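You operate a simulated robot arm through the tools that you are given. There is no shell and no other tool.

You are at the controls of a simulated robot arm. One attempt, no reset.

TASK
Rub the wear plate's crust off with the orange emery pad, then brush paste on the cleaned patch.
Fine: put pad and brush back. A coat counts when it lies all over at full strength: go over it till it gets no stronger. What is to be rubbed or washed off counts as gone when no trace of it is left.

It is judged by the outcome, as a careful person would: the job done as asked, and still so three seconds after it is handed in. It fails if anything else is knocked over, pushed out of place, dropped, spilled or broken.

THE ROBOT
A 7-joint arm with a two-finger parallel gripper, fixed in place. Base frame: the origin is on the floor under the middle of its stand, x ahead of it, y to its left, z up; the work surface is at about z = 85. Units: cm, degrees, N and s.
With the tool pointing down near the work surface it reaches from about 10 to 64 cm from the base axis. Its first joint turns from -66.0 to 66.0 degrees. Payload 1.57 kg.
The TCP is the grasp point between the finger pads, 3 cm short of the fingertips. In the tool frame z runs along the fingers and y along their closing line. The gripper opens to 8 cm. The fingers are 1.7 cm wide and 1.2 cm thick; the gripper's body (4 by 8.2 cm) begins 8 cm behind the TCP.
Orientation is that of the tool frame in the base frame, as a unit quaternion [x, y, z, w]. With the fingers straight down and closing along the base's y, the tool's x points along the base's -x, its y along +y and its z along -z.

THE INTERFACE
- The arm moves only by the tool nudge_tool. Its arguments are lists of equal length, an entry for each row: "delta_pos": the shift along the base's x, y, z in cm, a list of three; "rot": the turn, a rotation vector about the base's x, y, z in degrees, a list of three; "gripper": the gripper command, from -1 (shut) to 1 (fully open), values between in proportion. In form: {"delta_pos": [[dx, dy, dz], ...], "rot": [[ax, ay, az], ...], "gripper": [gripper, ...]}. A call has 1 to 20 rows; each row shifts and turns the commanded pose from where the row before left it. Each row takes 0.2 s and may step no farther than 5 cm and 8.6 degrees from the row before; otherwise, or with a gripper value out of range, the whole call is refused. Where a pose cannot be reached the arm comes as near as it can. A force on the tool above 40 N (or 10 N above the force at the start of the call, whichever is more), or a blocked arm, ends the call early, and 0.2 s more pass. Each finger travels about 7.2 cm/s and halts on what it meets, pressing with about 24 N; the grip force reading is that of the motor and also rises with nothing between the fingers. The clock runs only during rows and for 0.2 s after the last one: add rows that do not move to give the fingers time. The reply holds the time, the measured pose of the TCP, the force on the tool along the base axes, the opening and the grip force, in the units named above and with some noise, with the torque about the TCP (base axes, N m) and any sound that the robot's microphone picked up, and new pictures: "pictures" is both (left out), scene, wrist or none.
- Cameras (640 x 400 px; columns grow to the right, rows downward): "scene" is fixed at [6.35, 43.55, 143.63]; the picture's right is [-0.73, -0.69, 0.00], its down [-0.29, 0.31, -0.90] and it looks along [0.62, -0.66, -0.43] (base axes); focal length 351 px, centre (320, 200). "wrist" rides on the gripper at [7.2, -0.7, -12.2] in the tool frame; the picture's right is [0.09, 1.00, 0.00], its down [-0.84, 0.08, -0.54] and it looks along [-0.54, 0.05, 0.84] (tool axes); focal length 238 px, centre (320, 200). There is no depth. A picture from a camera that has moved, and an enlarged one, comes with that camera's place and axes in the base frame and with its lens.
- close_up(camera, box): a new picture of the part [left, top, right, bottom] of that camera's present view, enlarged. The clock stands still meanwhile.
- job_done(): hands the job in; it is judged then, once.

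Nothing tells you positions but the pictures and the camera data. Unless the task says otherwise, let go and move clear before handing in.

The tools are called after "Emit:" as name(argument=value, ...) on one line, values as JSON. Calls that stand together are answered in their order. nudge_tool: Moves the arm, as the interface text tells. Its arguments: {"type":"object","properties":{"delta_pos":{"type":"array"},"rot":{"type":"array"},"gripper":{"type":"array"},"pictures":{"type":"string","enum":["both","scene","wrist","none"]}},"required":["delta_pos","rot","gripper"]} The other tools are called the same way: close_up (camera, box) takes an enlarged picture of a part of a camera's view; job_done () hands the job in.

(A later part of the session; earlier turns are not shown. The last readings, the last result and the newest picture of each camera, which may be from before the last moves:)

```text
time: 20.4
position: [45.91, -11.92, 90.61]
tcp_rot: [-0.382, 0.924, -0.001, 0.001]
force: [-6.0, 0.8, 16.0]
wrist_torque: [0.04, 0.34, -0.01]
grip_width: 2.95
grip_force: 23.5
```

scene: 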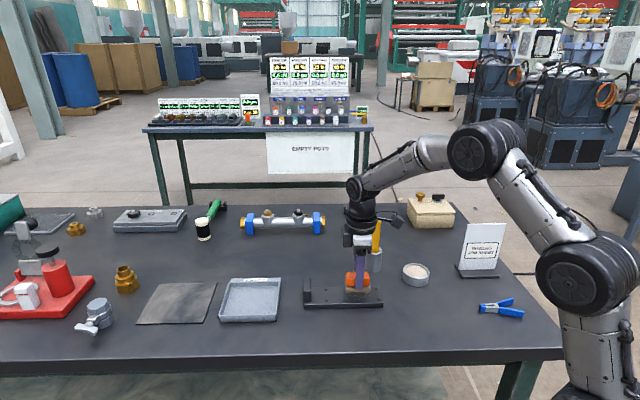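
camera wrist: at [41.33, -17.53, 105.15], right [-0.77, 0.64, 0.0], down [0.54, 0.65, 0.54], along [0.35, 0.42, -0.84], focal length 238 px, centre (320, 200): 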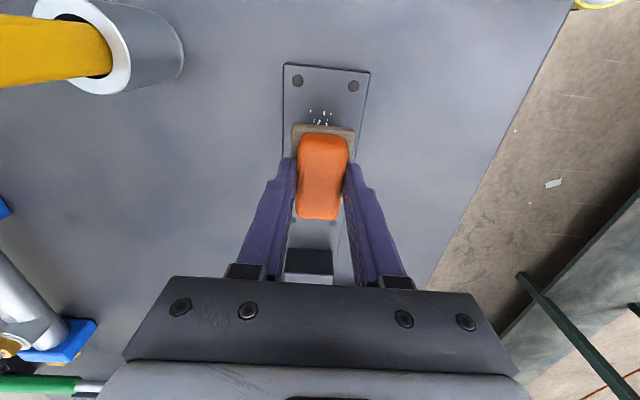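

Contact at TCP z≈90.6 with 16 N. I'll ease off slightly and start with short strokes along the plate's long axis.

Emit:
nudge_tool(delta_pos=[[0, 0, 0.06], [0.28, 0.28, 0], [0.35, 0.35, 0], [0.35, 0.35, 0], [-0.35, -0.35, 0], [-0.35, -0.35, 0], [-0.35, -0.35, 0], [-0.35, -0.35, 0], [-0.35, -0.35, 0], [-0.35, -0.35, 0], [0.35, 0.35, 0], [0.35, 0.35, 0], [0.42, 0.42, 0], [0, 0, 0]], rot=[[0, 0, 0], [0, 0, 0], [0, 0, 0], [0, 0, 0], [0, 0, 0], [0, 0, 0], [0, 0, 0], [0, 0, 0], [0, 0, 0], [0, 0, 0], [0, 0, 0], [0, 0, 0], [0, 0, 0], [0, 0, 0]], gripper=[-1, -1, -1, -1, -1, -1, -1, -1, -1, -1, -1, -1, -1, -1], pictures="both")

Emit:
close_up(camera="scene", box=[295, 235, 395, 325])

Emit:
close_up(camera="wrist", box=[240, 50, 400, 240])

```text
time: 23.4
position: [45.89, -12.0, 90.54]
tcp_rot: [-0.383, 0.924, 0.001, 0.0]
force: [-5.7, -4.9, 15.8]
wrist_torque: [-0.15, 0.16, -0.03]
grip_width: 2.89
grip_force: 23.8
camera wrist: at [41.25, -17.46, 102.76], right [-0.77, 0.64, 0.0], down [0.54, 0.65, 0.54], along [0.35, 0.42, -0.84], focal length 238 px, centre (320, 200)
```

scene: 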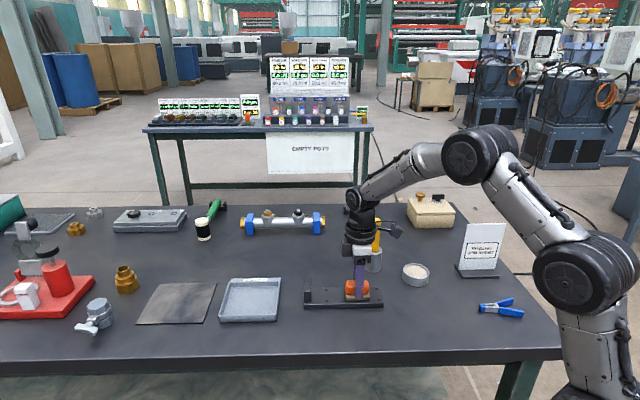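
wrist: 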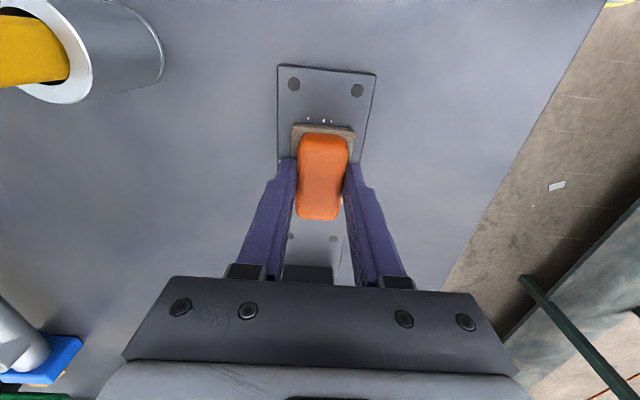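

```text
4.44 times, centred on (345, 280) of scene
camera zoom: at [6.31, 43.54, 143.64], right [-0.73, -0.69, 0.0], down [-0.29, 0.31, -0.9], along [0.62, -0.66, -0.43], focal length 1560 px, centre (209, -156)
```

zoom: 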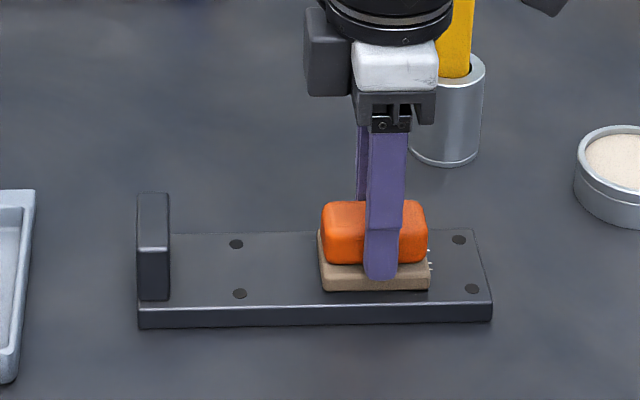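

```text
2.11 times, centred on (320, 145) of wrist
camera zoom: at [41.25, -17.46, 102.76], right [-0.77, 0.64, 0.0], down [0.54, 0.65, 0.54], along [0.35, 0.42, -0.84], focal length 502 px, centre (320, 316)
```

zoom: 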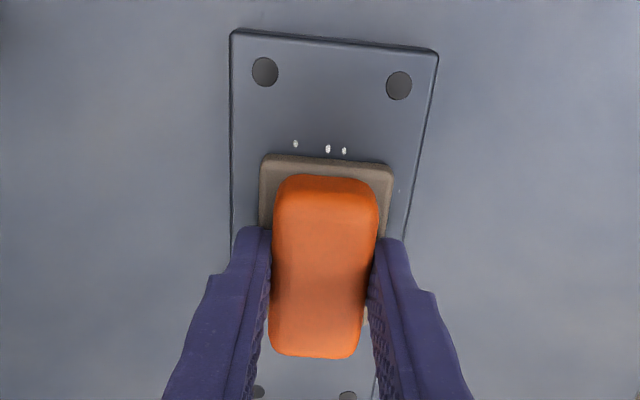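

Plate stays put and the exposed specks thin out. I'll use longer strokes, offset toward the front edge this time.

Emit:
nudge_tool(delta_pos=[[-0.35, 0.35, 0], [-0.4, -0.4, 0], [-0.4, -0.4, 0], [-0.4, -0.4, 0], [-0.3, -0.3, 0], [0.4, 0.4, 0], [0.4, 0.4, 0], [0.4, 0.4, 0], [0.4, 0.4, 0], [0.4, 0.4, 0], [0.4, 0.4, 0], [-0.4, -0.4, 0], [-0.4, -0.4, 0], [-0.4, -0.4, 0], [-0.4, -0.4, 0], [-0.4, -0.4, 0], [-0.4, -0.4, 0], [0.4, 0.4, 0], [0.4, 0.4, 0], [0.4, 0.4, 0]], rot=[[0, 0, 0], [0, 0, 0], [0, 0, 0], [0, 0, 0], [0, 0, 0], [0, 0, 0], [0, 0, 0], [0, 0, 0], [0, 0, 0], [0, 0, 0], [0, 0, 0], [0, 0, 0], [0, 0, 0], [0, 0, 0], [0, 0, 0], [0, 0, 0], [0, 0, 0], [0, 0, 0], [0, 0, 0], [0, 0, 0]], gripper=[-1, -1, -1, -1, -1, -1, -1, -1, -1, -1, -1, -1, -1, -1, -1, -1, -1, -1, -1, -1], pictures="wrist")

Emit:
close_up(camera="scene", box=[295, 235, 395, 325])

Emit:
close_up(camera="wrist", box=[240, 50, 400, 240])

```text
time: 27.6
position: [45.26, -11.98, 90.54]
tcp_rot: [-0.383, 0.924, 0.0, 0.001]
force: [-8.4, -8.0, 23.4]
wrist_torque: [-0.21, 0.26, 0.01]
grip_width: 2.91
grip_force: 24.3
camera wrist: at [40.59, -17.48, 102.75], right [-0.77, 0.64, 0.0], down [0.54, 0.65, 0.54], along [0.35, 0.42, -0.84], focal length 238 px, centre (320, 200)
```

wrist: 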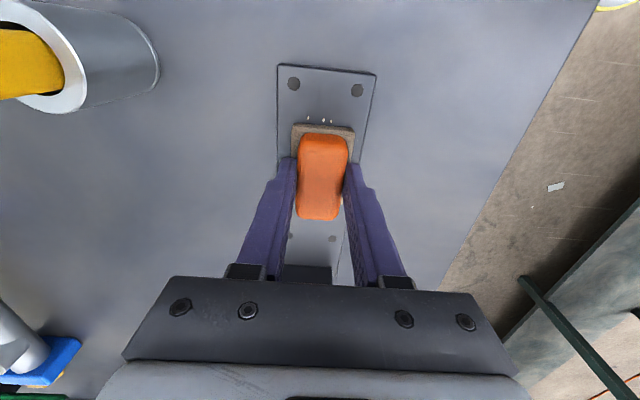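

```text
4.44 times, centred on (345, 280) of scene
camera zoom: at [6.29, 43.54, 143.64], right [-0.73, -0.69, 0.0], down [-0.29, 0.31, -0.9], along [0.62, -0.66, -0.43], focal length 1560 px, centre (209, -156)
```

zoom: 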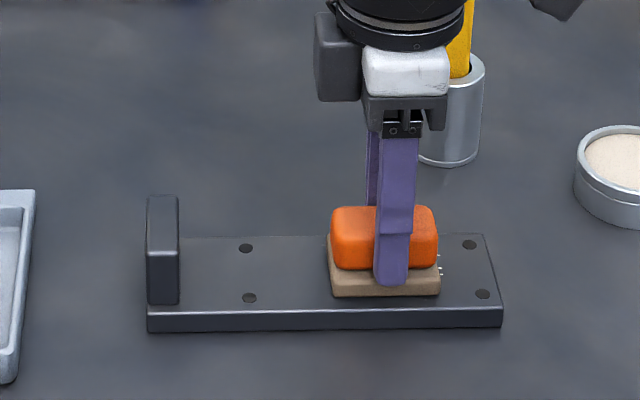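

```text
2.11 times, centred on (320, 145) of wrist
camera zoom: at [40.59, -17.48, 102.75], right [-0.77, 0.64, 0.0], down [0.54, 0.65, 0.54], along [0.35, 0.42, -0.84], focal length 502 px, centre (320, 316)
```

zoom: 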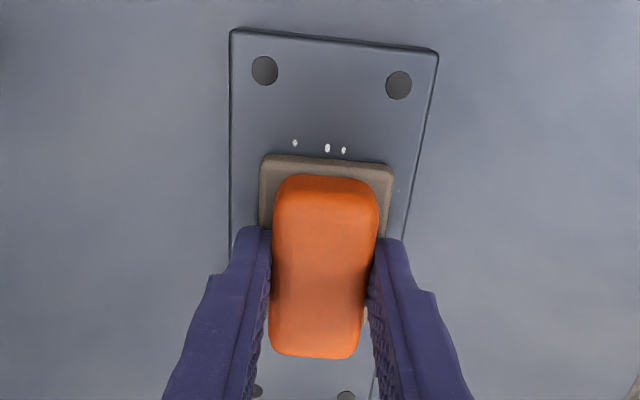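

The plate's picture shifted about 0.6 cm with the pad, so at this pressure the plate is being dragged along rather than rubbed. I'll lift off and check both the crust and the plate.

Emit:
nudge_tool(delta_pos=[[0, 0, 0.1], [0, 0, 0.2], [0, 0, 0.4], [0, 0, 0.6], [0, 0, 0.8], [-0.5, -0.5, 0.8], [-1.2, -1.2, 0.3], [-1.5, -1.5, 0], [-1.5, -1.5, 0], [-1, -1, 0], [0, 0, 0]], rot=[[0, 0, 0], [0, 0, 0], [0, 0, 0], [0, 0, 0], [0, 0, 0], [0, 0, 0], [0, 0, 0], [0, 0, 0], [0, 0, 0], [0, 0, 0], [0, 0, 0]], gripper=[-1, -1, -1, -1, -1, -1, -1, -1, -1, -1, -1], pictures="both")

Emit:
close_up(camera="scene", box=[295, 265, 395, 325])

Emit:
close_up(camera="wrist", box=[240, 150, 400, 290])

```text
time: 30.0
position: [39.55, -17.67, 93.82]
tcp_rot: [-0.382, 0.924, 0.0, 0.001]
force: [1.0, -0.2, -0.3]
wrist_torque: [0.01, 0.02, 0.0]
grip_width: 2.9
grip_force: 24.1
camera wrist: at [34.96, -23.15, 105.96], right [-0.77, 0.64, 0.0], down [0.54, 0.65, 0.54], along [0.35, 0.42, -0.84], focal length 238 px, centre (320, 200)
```

scene: 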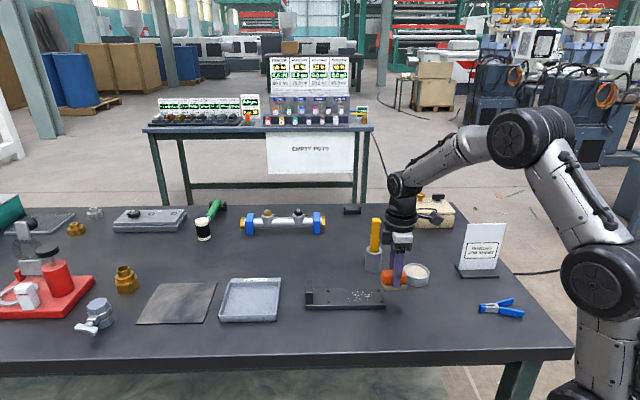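
wrist: 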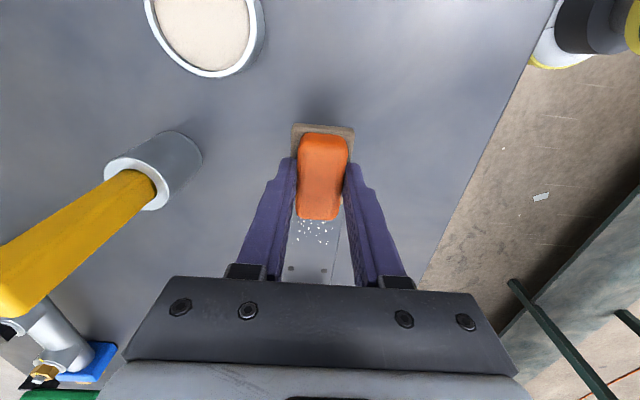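

```text
6.40 times, centred on (345, 295) of scene
camera zoom: at [6.35, 43.55, 143.63], right [-0.73, -0.69, 0.0], down [-0.29, 0.31, -0.9], along [0.62, -0.66, -0.43], focal length 2247 px, centre (160, -408)
```

zoom: 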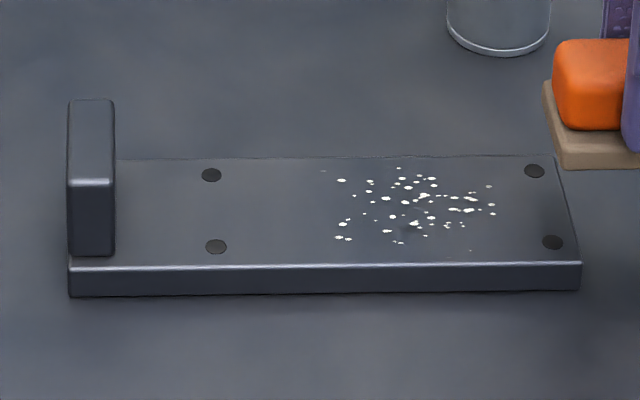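

```text
2.86 times, centred on (320, 220) of wrist
camera zoom: at [34.96, -23.15, 105.96], right [-0.77, 0.64, 0.0], down [0.54, 0.65, 0.54], along [0.35, 0.42, -0.84], focal length 681 px, centre (320, 143)
```

zoom: 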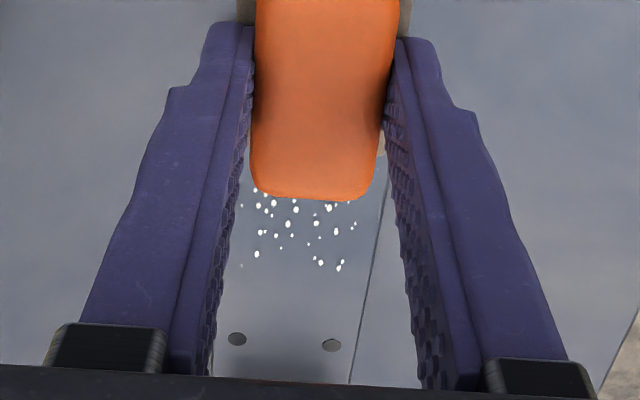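

The crust is nearly all still there: the plate moved with the pad. I'll return with a much lighter touch (a few N) so the pad slides on the plate instead.

Emit:
nudge_tool(delta_pos=[[0.9, 1.0, 0], [1.6, 1.75, 0], [1.6, 1.75, 0], [1.16, 1.25, 0], [0, 0, -0.8], [0, 0, -0.8], [0, 0, -0.6], [0, 0, -0.5], [0, 0, -0.25], [0, 0, 0]], rot=[[0, 0, 0], [0, 0, 0], [0, 0, 0], [0, 0, 0], [0, 0, 0], [0, 0, 0], [0, 0, 0], [0, 0, 0], [0, 0, 0], [0, 0, 0]], gripper=[-1, -1, -1, -1, -1, -1, -1, -1, -1, -1], pictures="none")

Emit:
nudge_tool(delta_pos=[[0, 0, -0.1], [0, 0, 0]], rot=[[0, 0, 0], [0, 0, 0]], gripper=[-1, -1], pictures="none")

Emit:
nudge_tool(delta_pos=[[0, 0, -0.04], [0, 0, 0]], rot=[[0, 0, 0], [0, 0, 0]], gripper=[-1, -1], pictures="none")

```text
time: 32.2
position: [44.72, -11.87, 90.9]
tcp_rot: [-0.383, 0.924, 0.001, 0.0]
force: [-0.8, 0.1, -0.8]
wrist_torque: [-0.04, 0.0, 0.01]
grip_width: 2.89
grip_force: 23.8
```

```text
time: 32.8
position: [44.75, -11.89, 90.72]
tcp_rot: [-0.383, 0.924, 0.0, 0.0]
force: [-0.8, 0.0, -0.1]
wrist_torque: [0.02, -0.01, -0.02]
grip_width: 2.91
grip_force: 23.6
```

```text
time: 33.4
position: [44.8, -11.8, 90.59]
tcp_rot: [-0.382, 0.924, 0.001, 0.0]
force: [1.1, 0.1, -1.3]
wrist_torque: [-0.01, 0.0, 0.01]
grip_width: 2.91
grip_force: 24.2
```

No contact yet; creeping down in 0.04 cm steps.

Emit:
nudge_tool(delta_pos=[[0, 0, -0.04], [0, 0, 0]], rot=[[0, 0, 0], [0, 0, 0]], gripper=[-1, -1], pictures="none")

Emit:
nudge_tool(delta_pos=[[0, 0, -0.03], [0, 0, 0]], rot=[[0, 0, 0], [0, 0, 0]], gripper=[-1, -1], pictures="none")

```text
time: 34.0
position: [44.81, -11.86, 90.63]
tcp_rot: [-0.383, 0.924, -0.001, 0.0]
force: [-2.0, 0.2, 4.4]
wrist_torque: [0.02, 0.11, -0.01]
grip_width: 2.9
grip_force: 24.6
```

```text
time: 34.6
position: [44.91, -11.89, 90.57]
tcp_rot: [-0.383, 0.924, -0.001, 0.001]
force: [-4.9, -1.1, 7.5]
wrist_torque: [0.01, 0.18, -0.03]
grip_width: 2.9
grip_force: 24.1
```

About 4–7 N contact. I'll back off to ~4 N and make a test stroke, then check whether the plate stays put.

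Emit:
nudge_tool(delta_pos=[[0, 0, 0.04], [0.3, 0.3, 0], [0.4, 0.4, 0], [0.4, 0.4, 0], [0, 0, 0]], rot=[[0, 0, 0], [0, 0, 0], [0, 0, 0], [0, 0, 0], [0, 0, 0]], gripper=[-1, -1, -1, -1, -1], pictures="none")

Emit:
close_up(camera="scene", box=[295, 265, 395, 325])

Emit:
close_up(camera="wrist", box=[240, 50, 400, 240])

```text
time: 35.8
position: [46.05, -10.75, 90.53]
tcp_rot: [-0.383, 0.924, 0.0, 0.0]
force: [-1.8, -1.5, 3.3]
wrist_torque: [-0.03, 0.03, 0.02]
grip_width: 2.9
grip_force: 23.8
```

```text
6.40 times, centred on (345, 295) of scene
camera zoom: at [6.34, 43.54, 143.64], right [-0.73, -0.69, 0.0], down [-0.29, 0.31, -0.9], along [0.62, -0.66, -0.43], focal length 2247 px, centre (160, -408)
```

zoom: 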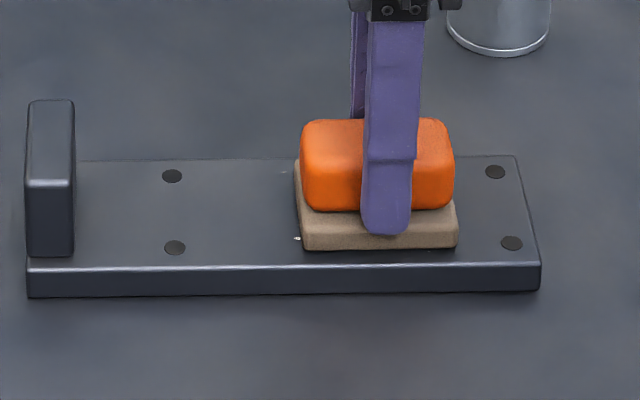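

```text
2.11 times, centred on (320, 145) of wrist
camera zoom: at [41.33, -16.26, 102.77], right [-0.77, 0.64, 0.0], down [0.54, 0.65, 0.54], along [0.35, 0.42, -0.84], focal length 502 px, centre (320, 316)
```

zoom: 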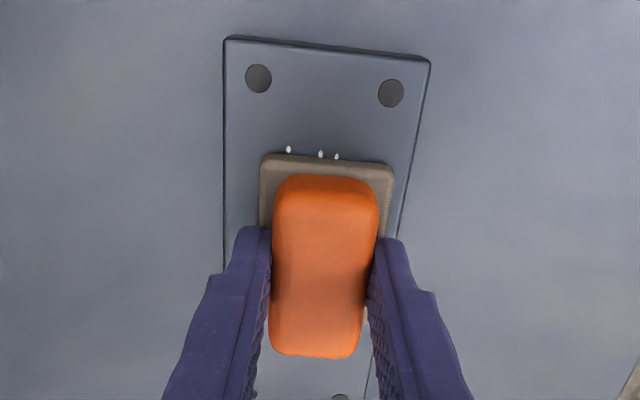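

Even at 3 N the plate rides along, so straight strokes can't rub it. I'll drag the plate back to its original spot, then try twisting the pad about the vertical axis: the long plate should resist turning, so the pad should slide on it.

Emit:
nudge_tool(delta_pos=[[-0.1, -0.3, 0], [-0.15, -0.35, 0], [-0.1, -0.3, 0], [-0.1, -0.2, 0], [0, 0, 0]], rot=[[0, 0, 0], [0, 0, 0], [0, 0, 0], [0, 0, 0], [0, 0, 0]], gripper=[-1, -1, -1, -1, -1], pictures="none")

Emit:
close_up(camera="scene", box=[295, 265, 395, 325])

Emit:
nudge_tool(delta_pos=[[0, 0, 0], [0, 0, 0], [0, 0, 0]], rot=[[0, 0, 8], [0, 0, 8], [0, 0, 0]], gripper=[-1, -1, -1], pictures="none")

Emit:
close_up(camera="scene", box=[295, 265, 395, 325])

Emit:
close_up(camera="wrist", box=[240, 50, 400, 240])

```text
time: 37.0
position: [45.42, -11.82, 90.57]
tcp_rot: [-0.382, 0.924, 0.0, 0.0]
force: [1.4, 1.5, 1.2]
wrist_torque: [0.08, -0.05, -0.03]
grip_width: 2.9
grip_force: 24.4
```

```text
6.40 times, centred on (345, 295) of scene
camera zoom: at [6.35, 43.55, 143.63], right [-0.73, -0.69, 0.0], down [-0.29, 0.31, -0.9], along [0.62, -0.66, -0.43], focal length 2247 px, centre (160, -408)
```

zoom: 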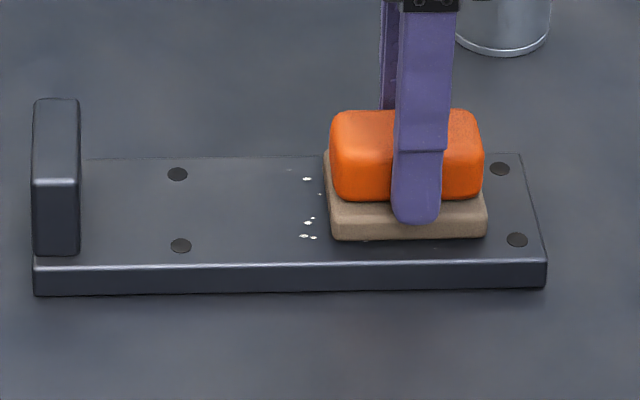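

```text
time: 37.8
position: [45.42, -11.96, 90.47]
tcp_rot: [-0.508, 0.861, 0.001, 0.001]
force: [0.7, -0.3, 0.3]
wrist_torque: [0.03, 0.01, 0.01]
grip_width: 2.92
grip_force: 23.7
```

```text
6.40 times, centred on (345, 295) of scene
camera zoom: at [6.35, 43.55, 143.63], right [-0.73, -0.69, 0.0], down [-0.29, 0.31, -0.9], along [0.62, -0.66, -0.43], focal length 2247 px, centre (160, -408)
```

zoom: 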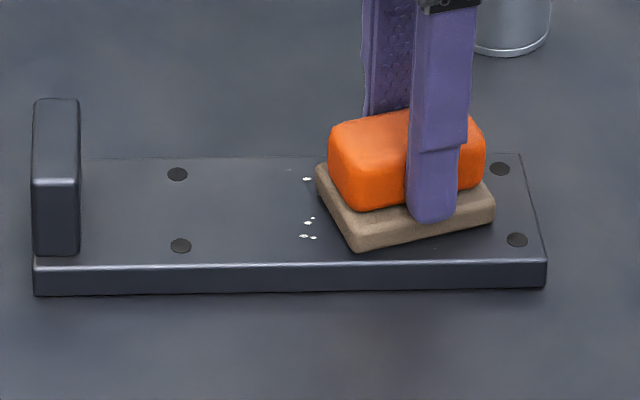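

```text
2.11 times, centred on (320, 145) of wrist
camera zoom: at [42.58, -18.51, 102.77], right [-0.92, 0.4, 0.0], down [0.34, 0.77, 0.54], along [0.22, 0.5, -0.84], focal length 502 px, centre (320, 316)
```

zoom: 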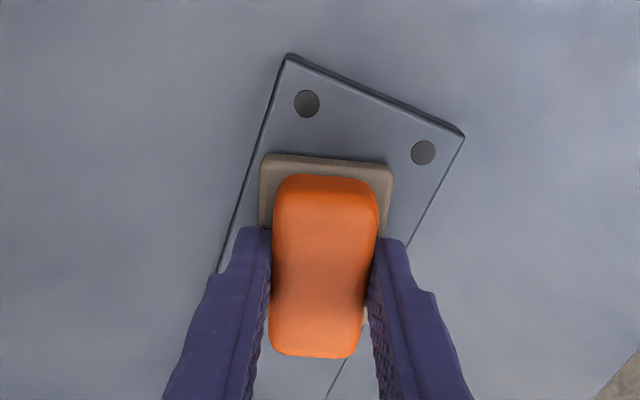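

Useful: at ~1 N the plate held and the pad slid, and twisting left the plate completely still. I'll press a bit harder and twist back and forth.

Emit:
nudge_tool(delta_pos=[[0, 0, -0.06], [0, 0, 0], [0, 0, 0], [0, 0, 0], [0, 0, 0], [0, 0, 0], [0, 0, 0], [0, 0, 0], [0, 0, 0]], rot=[[0, 0, 0], [0, 0, -8], [0, 0, -8], [0, 0, -8], [0, 0, -8], [0, 0, 8], [0, 0, 8], [0, 0, 8], [0, 0, 8]], gripper=[-1, -1, -1, -1, -1, -1, -1, -1, -1], pictures="none")

Emit:
close_up(camera="scene", box=[295, 265, 395, 325])

Emit:
nudge_tool(delta_pos=[[0, 0, 0], [0, 0, 0], [0, 0, 0], [0, 0, 0], [0, 0, 0], [0, 0, 0], [0, 0, 0]], rot=[[0, 0, -8], [0, 0, -8], [0, 0, -8], [0, 0, -8], [0, 0, 8], [0, 0, 8], [0, 0, 0]], gripper=[-1, -1, -1, -1, -1, -1, -1], pictures="none")

Emit:
close_up(camera="scene", box=[295, 265, 395, 325])

```text
time: 39.8
position: [45.48, -11.88, 90.53]
tcp_rot: [-0.508, 0.861, -0.001, 0.001]
force: [3.0, 1.7, 9.1]
wrist_torque: [0.14, 0.03, -0.23]
grip_width: 2.93
grip_force: 24.4
```

```text
6.40 times, centred on (345, 295) of scene
camera zoom: at [6.34, 43.56, 143.63], right [-0.73, -0.69, 0.0], down [-0.29, 0.31, -0.9], along [0.62, -0.66, -0.43], focal length 2247 px, centre (160, -408)
```

zoom: 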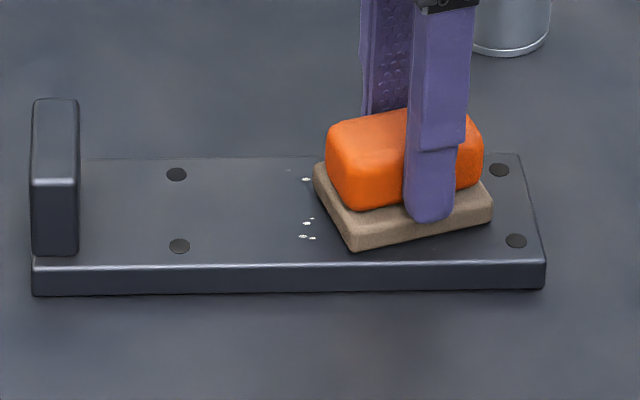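

```text
time: 41.4
position: [45.44, -11.87, 90.58]
tcp_rot: [-0.383, 0.924, 0.0, 0.001]
force: [-0.3, 3.9, 14.5]
wrist_torque: [0.18, 0.01, 0.02]
grip_width: 2.91
grip_force: 24.6
```

```text
6.40 times, centred on (345, 295) of scene
camera zoom: at [6.33, 43.56, 143.63], right [-0.73, -0.69, 0.0], down [-0.29, 0.31, -0.9], along [0.62, -0.66, -0.43], focal length 2247 px, centre (160, -408)
```

zoom: 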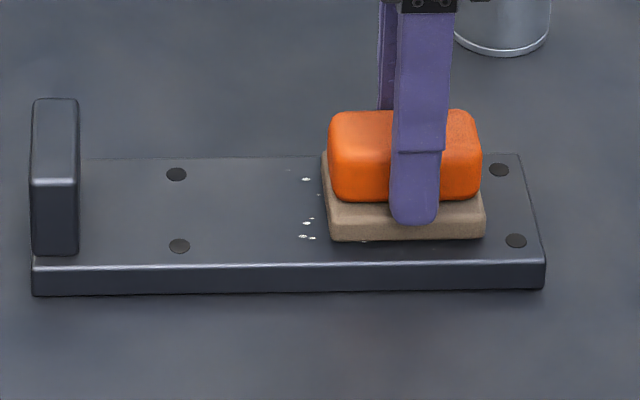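

Twisting works: the plate stays still at 9–14 N. I'll lift off and look at what this did to the crust.

Emit:
nudge_tool(delta_pos=[[0, 0, 0.1], [0, 0, 0.4], [0, 0, 0.9], [0, 0, 1.2], [-1.2, -1.2, 0.6], [-1.8, -1.8, 0], [-1.5, -1.5, 0], [-1, -1, 0], [0, 0, 0]], rot=[[0, 0, 0], [0, 0, 0], [0, 0, 0], [0, 0, 0], [0, 0, 0], [0, 0, 0], [0, 0, 0], [0, 0, 0], [0, 0, 0]], gripper=[-1, -1, -1, -1, -1, -1, -1, -1, -1], pictures="none")

Emit:
close_up(camera="scene", box=[295, 265, 395, 325])

Emit:
close_up(camera="wrist", box=[240, 150, 400, 290])

```text
time: 43.4
position: [39.9, -17.41, 93.71]
tcp_rot: [-0.382, 0.924, 0.0, 0.0]
force: [-0.2, -0.3, 0.0]
wrist_torque: [0.02, -0.02, 0.01]
grip_width: 2.89
grip_force: 23.9
```

```text
6.40 times, centred on (345, 295) of scene
camera zoom: at [6.35, 43.55, 143.63], right [-0.73, -0.69, 0.0], down [-0.29, 0.31, -0.9], along [0.62, -0.66, -0.43], focal length 2247 px, centre (160, -408)
```

zoom: 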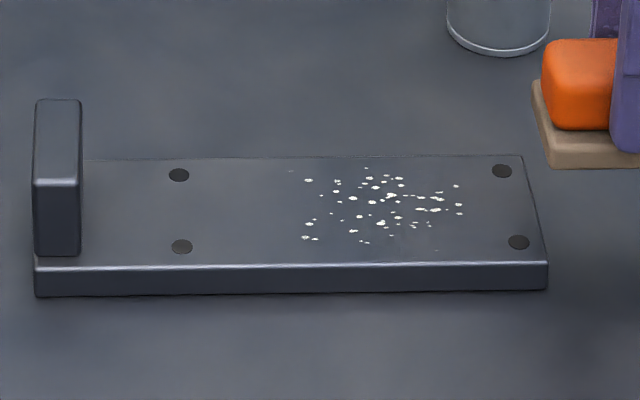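

```text
2.86 times, centred on (320, 220) of wrist
camera zoom: at [35.31, -22.95, 105.9], right [-0.77, 0.64, 0.0], down [0.54, 0.65, 0.54], along [0.35, 0.42, -0.84], focal length 681 px, centre (320, 143)
```

zoom: 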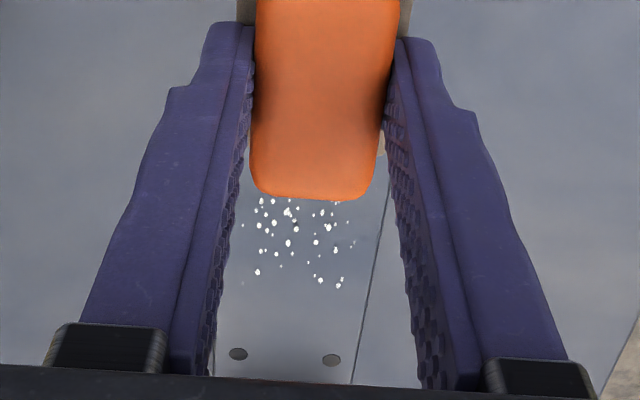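

Emit:
close_up(camera="scene", box=[338, 286, 372, 306])

```text
16.00 times, centred on (355, 296) of scene
camera zoom: at [6.35, 43.55, 143.63], right [-0.73, -0.69, 0.0], down [-0.29, 0.31, -0.9], along [0.62, -0.66, -0.43], focal length 5618 px, centre (-240, -1336)
```

zoom: 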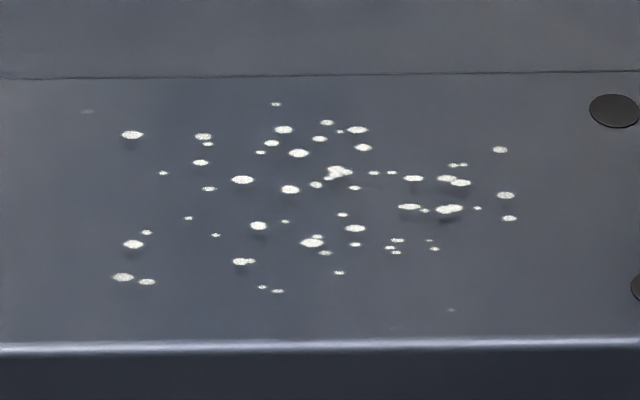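

No obvious reduction yet. I'll combine strong twisting with slow translation (like an orbital sander) so the pad travels over the patch while the plate stays.

Emit:
nudge_tool(delta_pos=[[0.9, 0.9, 0], [1.7, 1.7, 0], [1.8, 1.8, 0], [1.28, 1.33, 0], [0, 0, -1.0], [0, 0, -1.0], [0, 0, -0.7], [0, 0, -0.3], [0, 0, 0]], rot=[[0, 0, 0], [0, 0, 0], [0, 0, 0], [0, 0, 0], [0, 0, 0], [0, 0, 0], [0, 0, 0], [0, 0, 0], [0, 0, 0]], gripper=[-1, -1, -1, -1, -1, -1, -1, -1, -1], pictures="none")

Emit:
nudge_tool(delta_pos=[[0, 0, -0.2], [0, 0, 0], [0, 0, 0], [0, 0, 0], [0.14, 0.14, 0], [0.14, 0.14, 0], [0, 0, 0], [0, 0, 0], [0.14, 0.14, 0], [0.14, 0.14, 0], [0, 0, 0], [0, 0, 0], [0.14, 0.14, 0], [0.14, 0.14, 0], [0, 0, 0], [0, 0, 0], [0.14, 0.14, 0], [0.14, 0.14, 0], [0, 0, 0], [0, 0, 0]], rot=[[0, 0, 0], [0, 0, 8], [0, 0, 8], [0, 0, -8], [0, 0, -8], [0, 0, -8], [0, 0, -8], [0, 0, 8], [0, 0, 8], [0, 0, 8], [0, 0, 8], [0, 0, -8], [0, 0, -8], [0, 0, -8], [0, 0, -8], [0, 0, 8], [0, 0, 8], [0, 0, 8], [0, 0, 8], [0, 0, -8]], gripper=[-1, -1, -1, -1, -1, -1, -1, -1, -1, -1, -1, -1, -1, -1, -1, -1, -1, -1, -1, -1], pictures="none")

Emit:
close_up(camera="scene", box=[295, 265, 395, 325])

```text
time: 45.4
position: [45.69, -11.71, 90.69]
tcp_rot: [-0.383, 0.924, 0.001, 0.0]
force: [-0.6, 0.2, -1.4]
wrist_torque: [-0.01, 0.01, -0.01]
grip_width: 2.9
grip_force: 24.0
```

```text
time: 49.6
position: [46.76, -10.51, 90.55]
tcp_rot: [-0.447, 0.894, -0.002, 0.0]
force: [-1.5, 2.9, 14.5]
wrist_torque: [0.19, 0.03, 0.43]
grip_width: 2.91
grip_force: 23.4
```

```text
6.40 times, centred on (345, 295) of scene
camera zoom: at [6.32, 43.56, 143.63], right [-0.73, -0.69, 0.0], down [-0.29, 0.31, -0.9], along [0.62, -0.66, -0.43], focal length 2247 px, centre (160, -408)
```

zoom: 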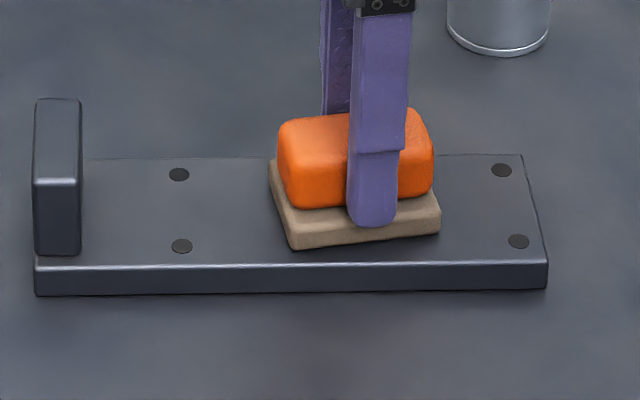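

It works: the specks the pad has passed over are gone, and the plate didn't move. Continuing the same motion back over the patch, slightly offset to the front.

Emit:
nudge_tool(delta_pos=[[0, 0, 0], [-0.1, 0.1, 0], [0, 0, 0], [0, 0, 0], [-0.1, 0.1, 0], [0.0, 0.0, 0], [0, 0, 0], [0, 0, 0], [-0.14, -0.14, 0], [-0.14, -0.14, 0], [0, 0, 0], [0, 0, 0], [-0.14, -0.14, 0], [-0.14, -0.14, 0], [0, 0, 0], [0, 0, 0], [-0.14, -0.14, 0], [-0.14, -0.14, 0], [0, 0, 0], [0, 0, 0]], rot=[[0, 0, -8], [0, 0, -8], [0, 0, -8], [0, 0, 8], [0, 0, 8], [0, 0, 8], [0, 0, 8], [0, 0, -8], [0, 0, -8], [0, 0, -8], [0, 0, -8], [0, 0, 8], [0, 0, 8], [0, 0, 8], [0, 0, 8], [0, 0, -8], [0, 0, -8], [0, 0, -8], [0, 0, -8], [0, 0, 8]], gripper=[-1, -1, -1, -1, -1, -1, -1, -1, -1, -1, -1, -1, -1, -1, -1, -1, -1, -1, -1, -1], pictures="none")

Emit:
close_up(camera="scene", box=[295, 265, 395, 325])

```text
time: 53.8
position: [45.71, -11.12, 90.52]
tcp_rot: [-0.316, 0.949, 0.0, 0.001]
force: [-1.1, -0.7, 15.1]
wrist_torque: [0.02, 0.08, -0.44]
grip_width: 2.89
grip_force: 24.3
```

```text
6.40 times, centred on (345, 295) of scene
camera zoom: at [6.32, 43.55, 143.63], right [-0.73, -0.69, 0.0], down [-0.29, 0.31, -0.9], along [0.62, -0.66, -0.43], focal length 2247 px, centre (160, -408)
```

zoom: 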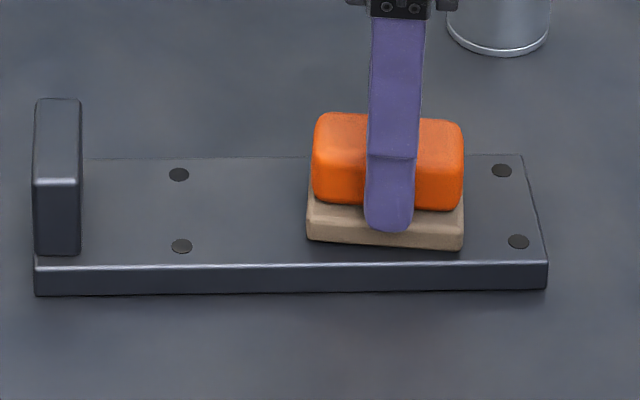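

Plate still in place. I'll lift off and inspect what remains.

Emit:
nudge_tool(delta_pos=[[0, 0, 0.1], [0, 0, 0.4], [0, 0, 0.9], [0, 0, 1.2], [-1.2, -1.2, 0.6], [-1.8, -1.8, 0], [-1.8, -1.8, 0], [-1, -1, 0], [0, 0, 0]], rot=[[0, 0, 0], [0, 0, 0], [0, 0, 0], [0, 0, 8], [0, 0, 0], [0, 0, 0], [0, 0, 0], [0, 0, 0], [0, 0, 0]], gripper=[-1, -1, -1, -1, -1, -1, -1, -1, -1], pictures="wrist")

Emit:
close_up(camera="scene", box=[295, 265, 395, 325])

Emit:
close_up(camera="scene", box=[338, 286, 372, 306])

Emit:
close_up(camera="wrist", box=[270, 180, 370, 280])

```text
time: 55.8
position: [40.05, -16.84, 93.81]
tcp_rot: [-0.383, 0.924, 0.0, 0.0]
force: [0.1, 0.2, -1.1]
wrist_torque: [0.01, 0.03, 0.03]
grip_width: 2.94
grip_force: 23.8
camera wrist: at [35.33, -22.46, 105.97], right [-0.77, 0.64, 0.0], down [0.54, 0.65, 0.54], along [0.35, 0.42, -0.84], focal length 238 px, centre (320, 200)
```

wrist: 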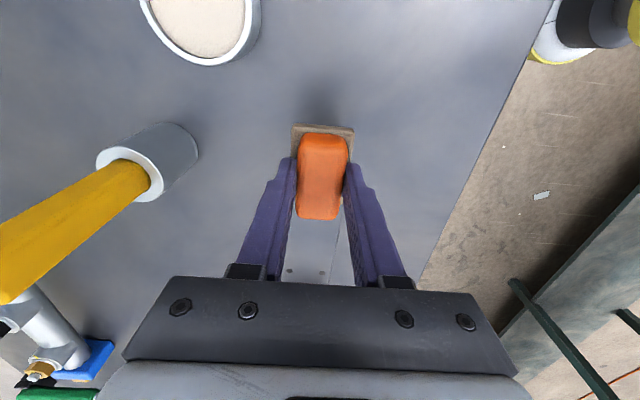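

```text
6.40 times, centred on (345, 295) of scene
camera zoom: at [6.35, 43.55, 143.63], right [-0.73, -0.69, 0.0], down [-0.29, 0.31, -0.9], along [0.62, -0.66, -0.43], focal length 2247 px, centre (160, -408)
```

zoom: 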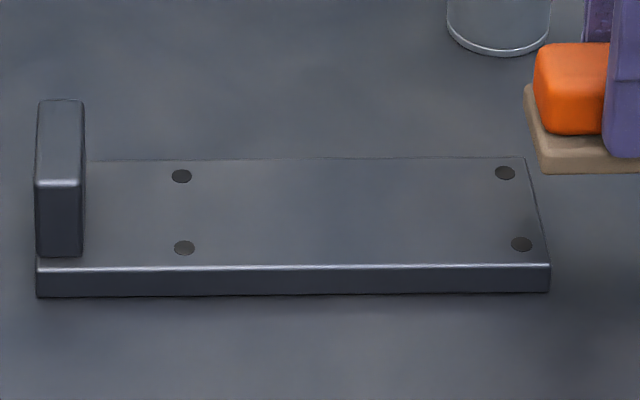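

```text
16.00 times, centred on (355, 296) of scene
camera zoom: at [6.35, 43.55, 143.63], right [-0.73, -0.69, 0.0], down [-0.29, 0.31, -0.9], along [0.62, -0.66, -0.43], focal length 5618 px, centre (-240, -1336)
```

zoom: 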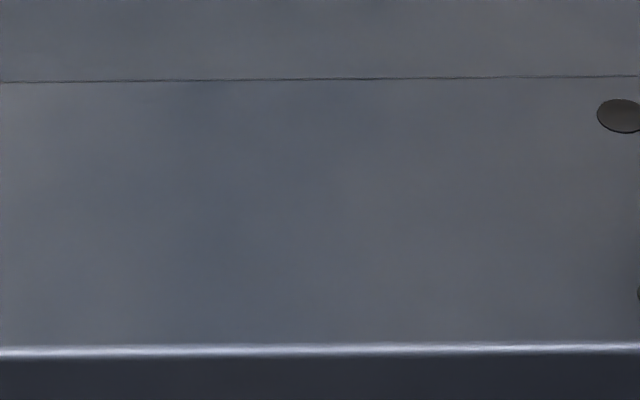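

```text
4.00 times, centred on (320, 230) of wrist
camera zoom: at [35.33, -22.46, 105.97], right [-0.77, 0.64, 0.0], down [0.54, 0.65, 0.54], along [0.35, 0.42, -0.84], focal length 953 px, centre (320, 80)
```

zoom: 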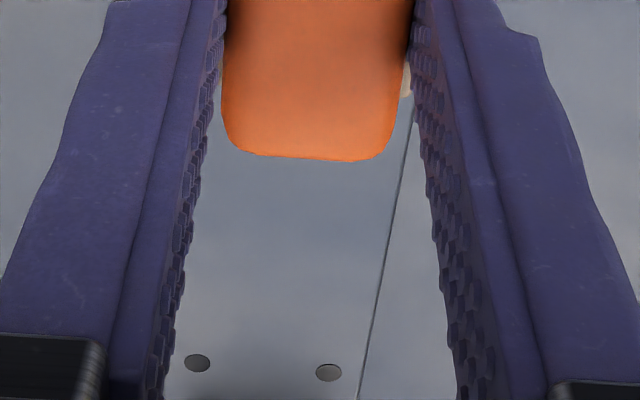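

All visible crust is gone. For safety against faint traces I'll make one more wider pass, offset first to the front and then to the back edge of the patch.

Emit:
nudge_tool(delta_pos=[[0.9, 1.0, 0], [1.6, 1.7, 0], [1.6, 1.7, 0], [1.2, 1.34, 0], [0, 0, -1.0], [0, 0, -1.0], [0, 0, -0.7], [0, 0, -0.3], [0, 0, 0]], rot=[[0, 0, 0], [0, 0, 0], [0, 0, 0], [0, 0, 0], [0, 0, 0], [0, 0, 0], [0, 0, 0], [0, 0, 0], [0, 0, 0]], gripper=[-1, -1, -1, -1, -1, -1, -1, -1, -1], pictures="none")

Emit:
nudge_tool(delta_pos=[[0, 0, -0.2], [0, 0, 0], [0, 0, 0], [0, 0, 0], [0.14, 0.14, 0], [0.14, 0.14, 0], [0, 0, 0], [0, 0, 0], [0.14, 0.14, 0], [0.14, 0.14, 0], [0, 0, 0], [0, 0, 0], [0.14, 0.14, 0], [0.14, 0.14, 0], [0, 0, 0], [0, 0, 0], [0.14, 0.14, 0], [0.14, 0.14, 0], [0, 0, 0], [0, 0, 0]], rot=[[0, 0, 0], [0, 0, 8], [0, 0, 8], [0, 0, -8], [0, 0, -8], [0, 0, -8], [0, 0, -8], [0, 0, 8], [0, 0, 8], [0, 0, 8], [0, 0, 8], [0, 0, -8], [0, 0, -8], [0, 0, -8], [0, 0, -8], [0, 0, 8], [0, 0, 8], [0, 0, 8], [0, 0, 8], [0, 0, -8]], gripper=[-1, -1, -1, -1, -1, -1, -1, -1, -1, -1, -1, -1, -1, -1, -1, -1, -1, -1, -1, -1], pictures="none")

Emit:
close_up(camera="scene", box=[295, 265, 395, 325])

```text
time: 57.8
position: [45.27, -11.2, 90.69]
tcp_rot: [-0.383, 0.924, 0.0, -0.001]
force: [-0.2, 0.3, -0.5]
wrist_torque: [0.0, 0.02, 0.0]
grip_width: 2.9
grip_force: 24.5
```

```text
time: 62.0
position: [46.28, -10.06, 90.6]
tcp_rot: [-0.447, 0.895, 0.0, 0.0]
force: [-4.7, 2.2, 16.1]
wrist_torque: [0.14, 0.08, 0.36]
grip_width: 2.89
grip_force: 24.1
```

```text
6.40 times, centred on (345, 295) of scene
camera zoom: at [6.31, 43.56, 143.63], right [-0.73, -0.69, 0.0], down [-0.29, 0.31, -0.9], along [0.62, -0.66, -0.43], focal length 2247 px, centre (160, -408)
```

zoom: 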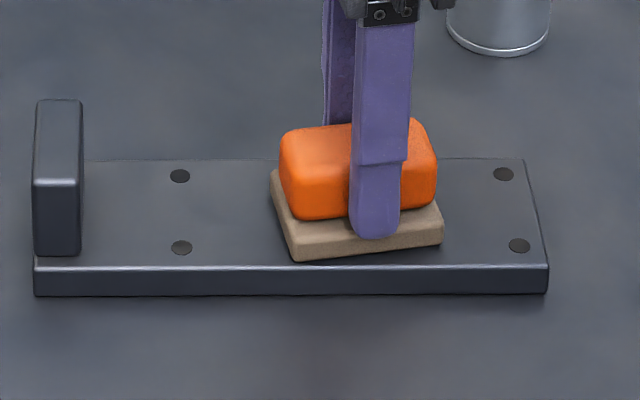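

Emit:
nudge_tool(delta_pos=[[0.13, -0.13, 0], [0.13, -0.13, 0], [0, 0, 0], [0.13, -0.13, 0], [0.13, -0.13, 0], [0.13, -0.13, 0], [0, 0, 0], [0, 0, 0], [-0.14, -0.14, 0], [-0.14, -0.14, 0], [-0.08, -0.08, 0], [0, 0, 0], [-0.14, -0.14, 0], [-0.14, -0.14, 0], [-0.08, -0.08, 0], [0, 0, 0], [-0.14, -0.14, 0], [-0.14, -0.14, 0], [-0.08, -0.08, 0], [0, 0, 0]], rot=[[0, 0, -8], [0, 0, -8], [0, 0, -8], [0, 0, 8], [0, 0, 8], [0, 0, 8], [0, 0, 8], [0, 0, -8], [0, 0, -8], [0, 0, -8], [0, 0, -8], [0, 0, 8], [0, 0, 8], [0, 0, 8], [0, 0, 8], [0, 0, -8], [0, 0, -8], [0, 0, -8], [0, 0, -8], [0, 0, 8]], gripper=[-1, -1, -1, -1, -1, -1, -1, -1, -1, -1, -1, -1, -1, -1, -1, -1, -1, -1, -1, -1], pictures="none")

Emit:
close_up(camera="scene", box=[295, 265, 395, 325])

```text
time: 66.2
position: [46.01, -11.9, 90.66]
tcp_rot: [-0.316, 0.949, -0.001, 0.001]
force: [-0.2, -0.2, 13.9]
wrist_torque: [-0.05, 0.02, -0.35]
grip_width: 2.91
grip_force: 24.4
```

```text
6.40 times, centred on (345, 295) of scene
camera zoom: at [6.33, 43.55, 143.63], right [-0.73, -0.69, 0.0], down [-0.29, 0.31, -0.9], along [0.62, -0.66, -0.43], focal length 2247 px, centre (160, -408)
```

zoom: 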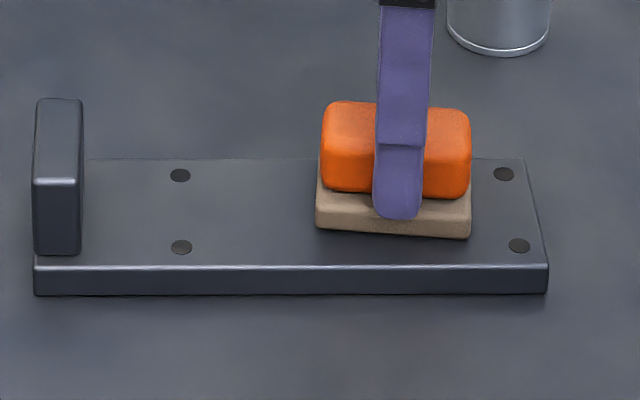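

The plate is about 0.9 cm from its original spot (from the early drag). I'll use the stuck contact to slide it back along −y.

Emit:
nudge_tool(delta_pos=[[0, -0.15, 0], [0, -0.25, 0], [0, -0.25, 0], [0, -0.2, 0], [0, -0.05, 0], [0, 0, 0]], rot=[[0, 0, 0], [0, 0, 0], [0, 0, 0], [0, 0, 0], [0, 0, 0], [0, 0, 0]], gripper=[-1, -1, -1, -1, -1, -1], pictures="none")

Emit:
close_up(camera="scene", box=[295, 265, 395, 325])

```text
time: 67.6
position: [45.95, -12.71, 90.5]
tcp_rot: [-0.318, 0.948, 0.0, 0.001]
force: [-0.8, 7.8, 15.4]
wrist_torque: [0.29, 0.09, -0.01]
grip_width: 2.9
grip_force: 24.2
```

```text
6.40 times, centred on (345, 295) of scene
camera zoom: at [6.32, 43.57, 143.63], right [-0.73, -0.69, 0.0], down [-0.29, 0.31, -0.9], along [0.62, -0.66, -0.43], focal length 2247 px, centre (160, -408)
```

zoom: 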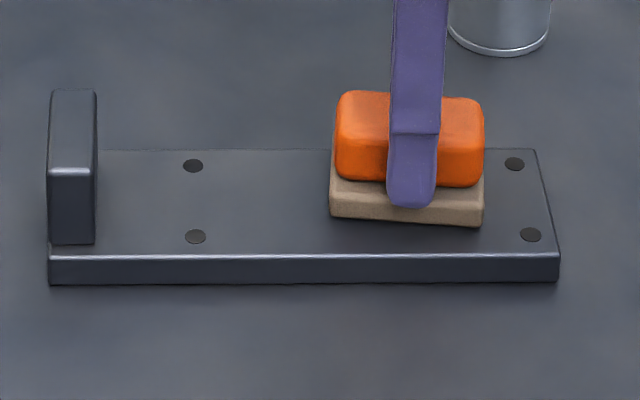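

Plate is back within ~2 mm. Now I lift the pad and carry it back to its place, checking the plate on the way.

Emit:
nudge_tool(delta_pos=[[0, 0, 0.1], [0, 0, 0.4], [0, 0, 0.9], [0, 0, 1.2], [-0.8, -0.34, 0.6], [-1.7, -0.73, 0], [-2.2, -0.94, 0], [-2.2, -0.94, 0], [-2.2, -0.94, 0], [-2.2, -0.94, 0], [-1.7, -0.73, 0], [-0.8, -0.33, 0], [0, 0, 0], [0, 0, 0]], rot=[[0, 0, 0], [0, 0, 0], [0, 0, 0], [0, 0, 2], [0, 0, 2], [0, 0, 2], [0, 0, 2], [0, 0, 0], [0, 0, 0], [0, 0, 0], [0, 0, 0], [0, 0, 0], [0, 0, 0], [0, 0, 0]], gripper=[-1, -1, -1, -1, -1, -1, -1, -1, -1, -1, -1, -1, -1, -1], pictures="both")

Emit:
close_up(camera="scene", box=[295, 265, 395, 325])

Emit:
close_up(camera="scene", box=[338, 284, 376, 306])

Emit:
close_up(camera="scene", box=[385, 245, 475, 330])

```text
time: 70.6
position: [32.26, -18.6, 93.78]
tcp_rot: [-0.382, 0.924, 0.0, 0.0]
force: [1.0, 0.6, 0.0]
wrist_torque: [-0.01, -0.04, -0.01]
grip_width: 2.9
grip_force: 24.2
camera wrist: at [27.48, -24.15, 105.91], right [-0.77, 0.64, 0.0], down [0.54, 0.65, 0.54], along [0.35, 0.42, -0.84], focal length 238 px, centre (320, 200)
```

scene: 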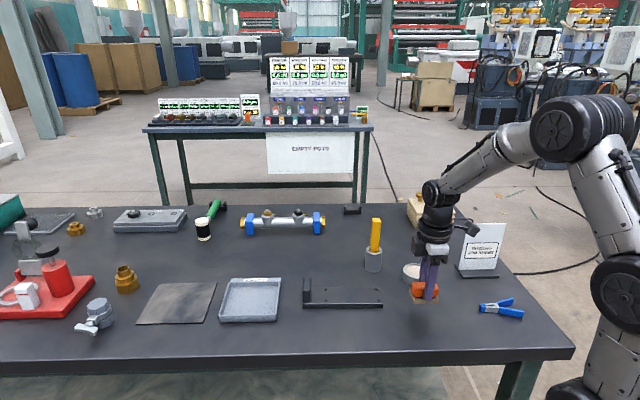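
wrist: 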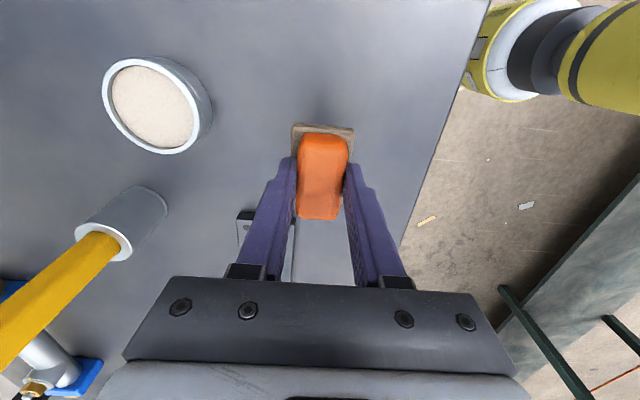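

```text
6.40 times, centred on (345, 295) of scene
camera zoom: at [6.35, 43.55, 143.63], right [-0.73, -0.69, 0.0], down [-0.29, 0.31, -0.9], along [0.62, -0.66, -0.43], focal length 2247 px, centre (160, -408)
```

zoom: 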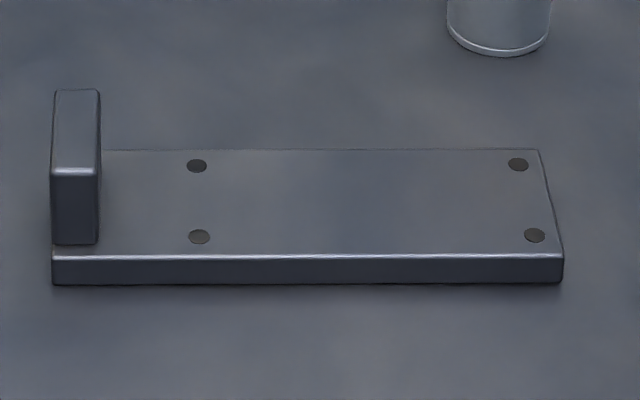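

```text
16.00 times, centred on (357, 295) of scene
camera zoom: at [6.35, 43.55, 143.63], right [-0.73, -0.69, 0.0], down [-0.29, 0.31, -0.9], along [0.62, -0.66, -0.43], focal length 5618 px, centre (-272, -1320)
```

zoom: 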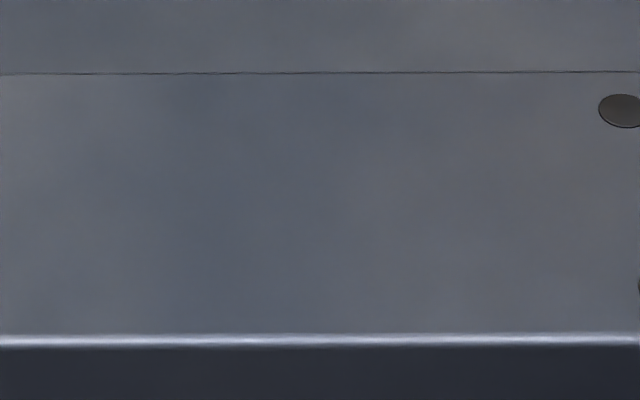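

```text
4.71 times, centred on (430, 288) of scene
camera zoom: at [6.35, 43.55, 143.63], right [-0.73, -0.69, 0.0], down [-0.29, 0.31, -0.9], along [0.62, -0.66, -0.43], focal length 1652 px, centre (-198, -212)
```

zoom: 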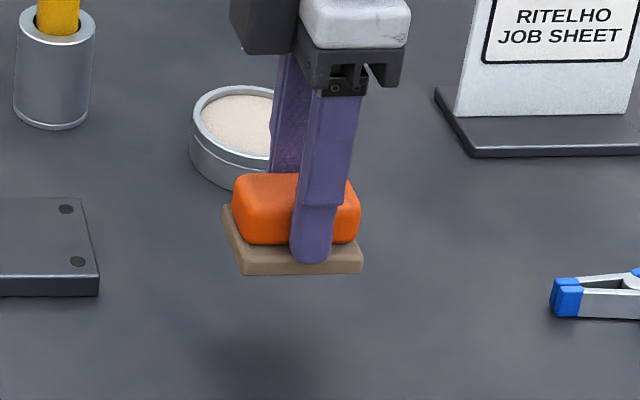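

The plate is clean. Lowering the pad to the bench at its original spot, then I'll release.

Emit:
nudge_tool(delta_pos=[[0, 0, -1.0], [0, 0, -1.3], [0, 0, -1.0], [0, 0, -0.6], [0, 0, -0.35], [0, 0, -0.15], [0, 0, 0]], rot=[[0, 0, 0], [0, 0, 0], [0, 0, 0], [0, 0, 0], [0, 0, 0], [0, 0, 0], [0, 0, 0]], gripper=[-1, -1, -1, -1, -1, -1, -1], pictures="none")

Emit:
close_up(camera="scene", box=[395, 285, 450, 325])

```text
time: 72.2
position: [32.22, -18.71, 89.31]
tcp_rot: [-0.383, 0.924, 0.0, 0.0]
force: [-0.3, 0.0, -0.5]
wrist_torque: [0.01, 0.03, 0.0]
grip_width: 2.92
grip_force: 23.8
```

```text
10.00 times, centred on (422, 305) of scene
camera zoom: at [6.35, 43.55, 143.63], right [-0.73, -0.69, 0.0], down [-0.29, 0.31, -0.9], along [0.62, -0.66, -0.43], focal length 3511 px, centre (-705, -850)
```

zoom: 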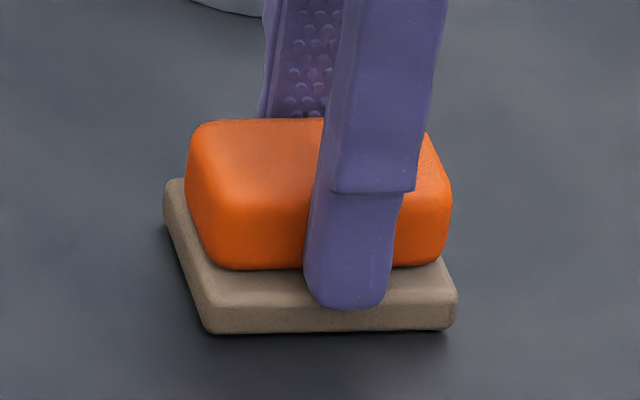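

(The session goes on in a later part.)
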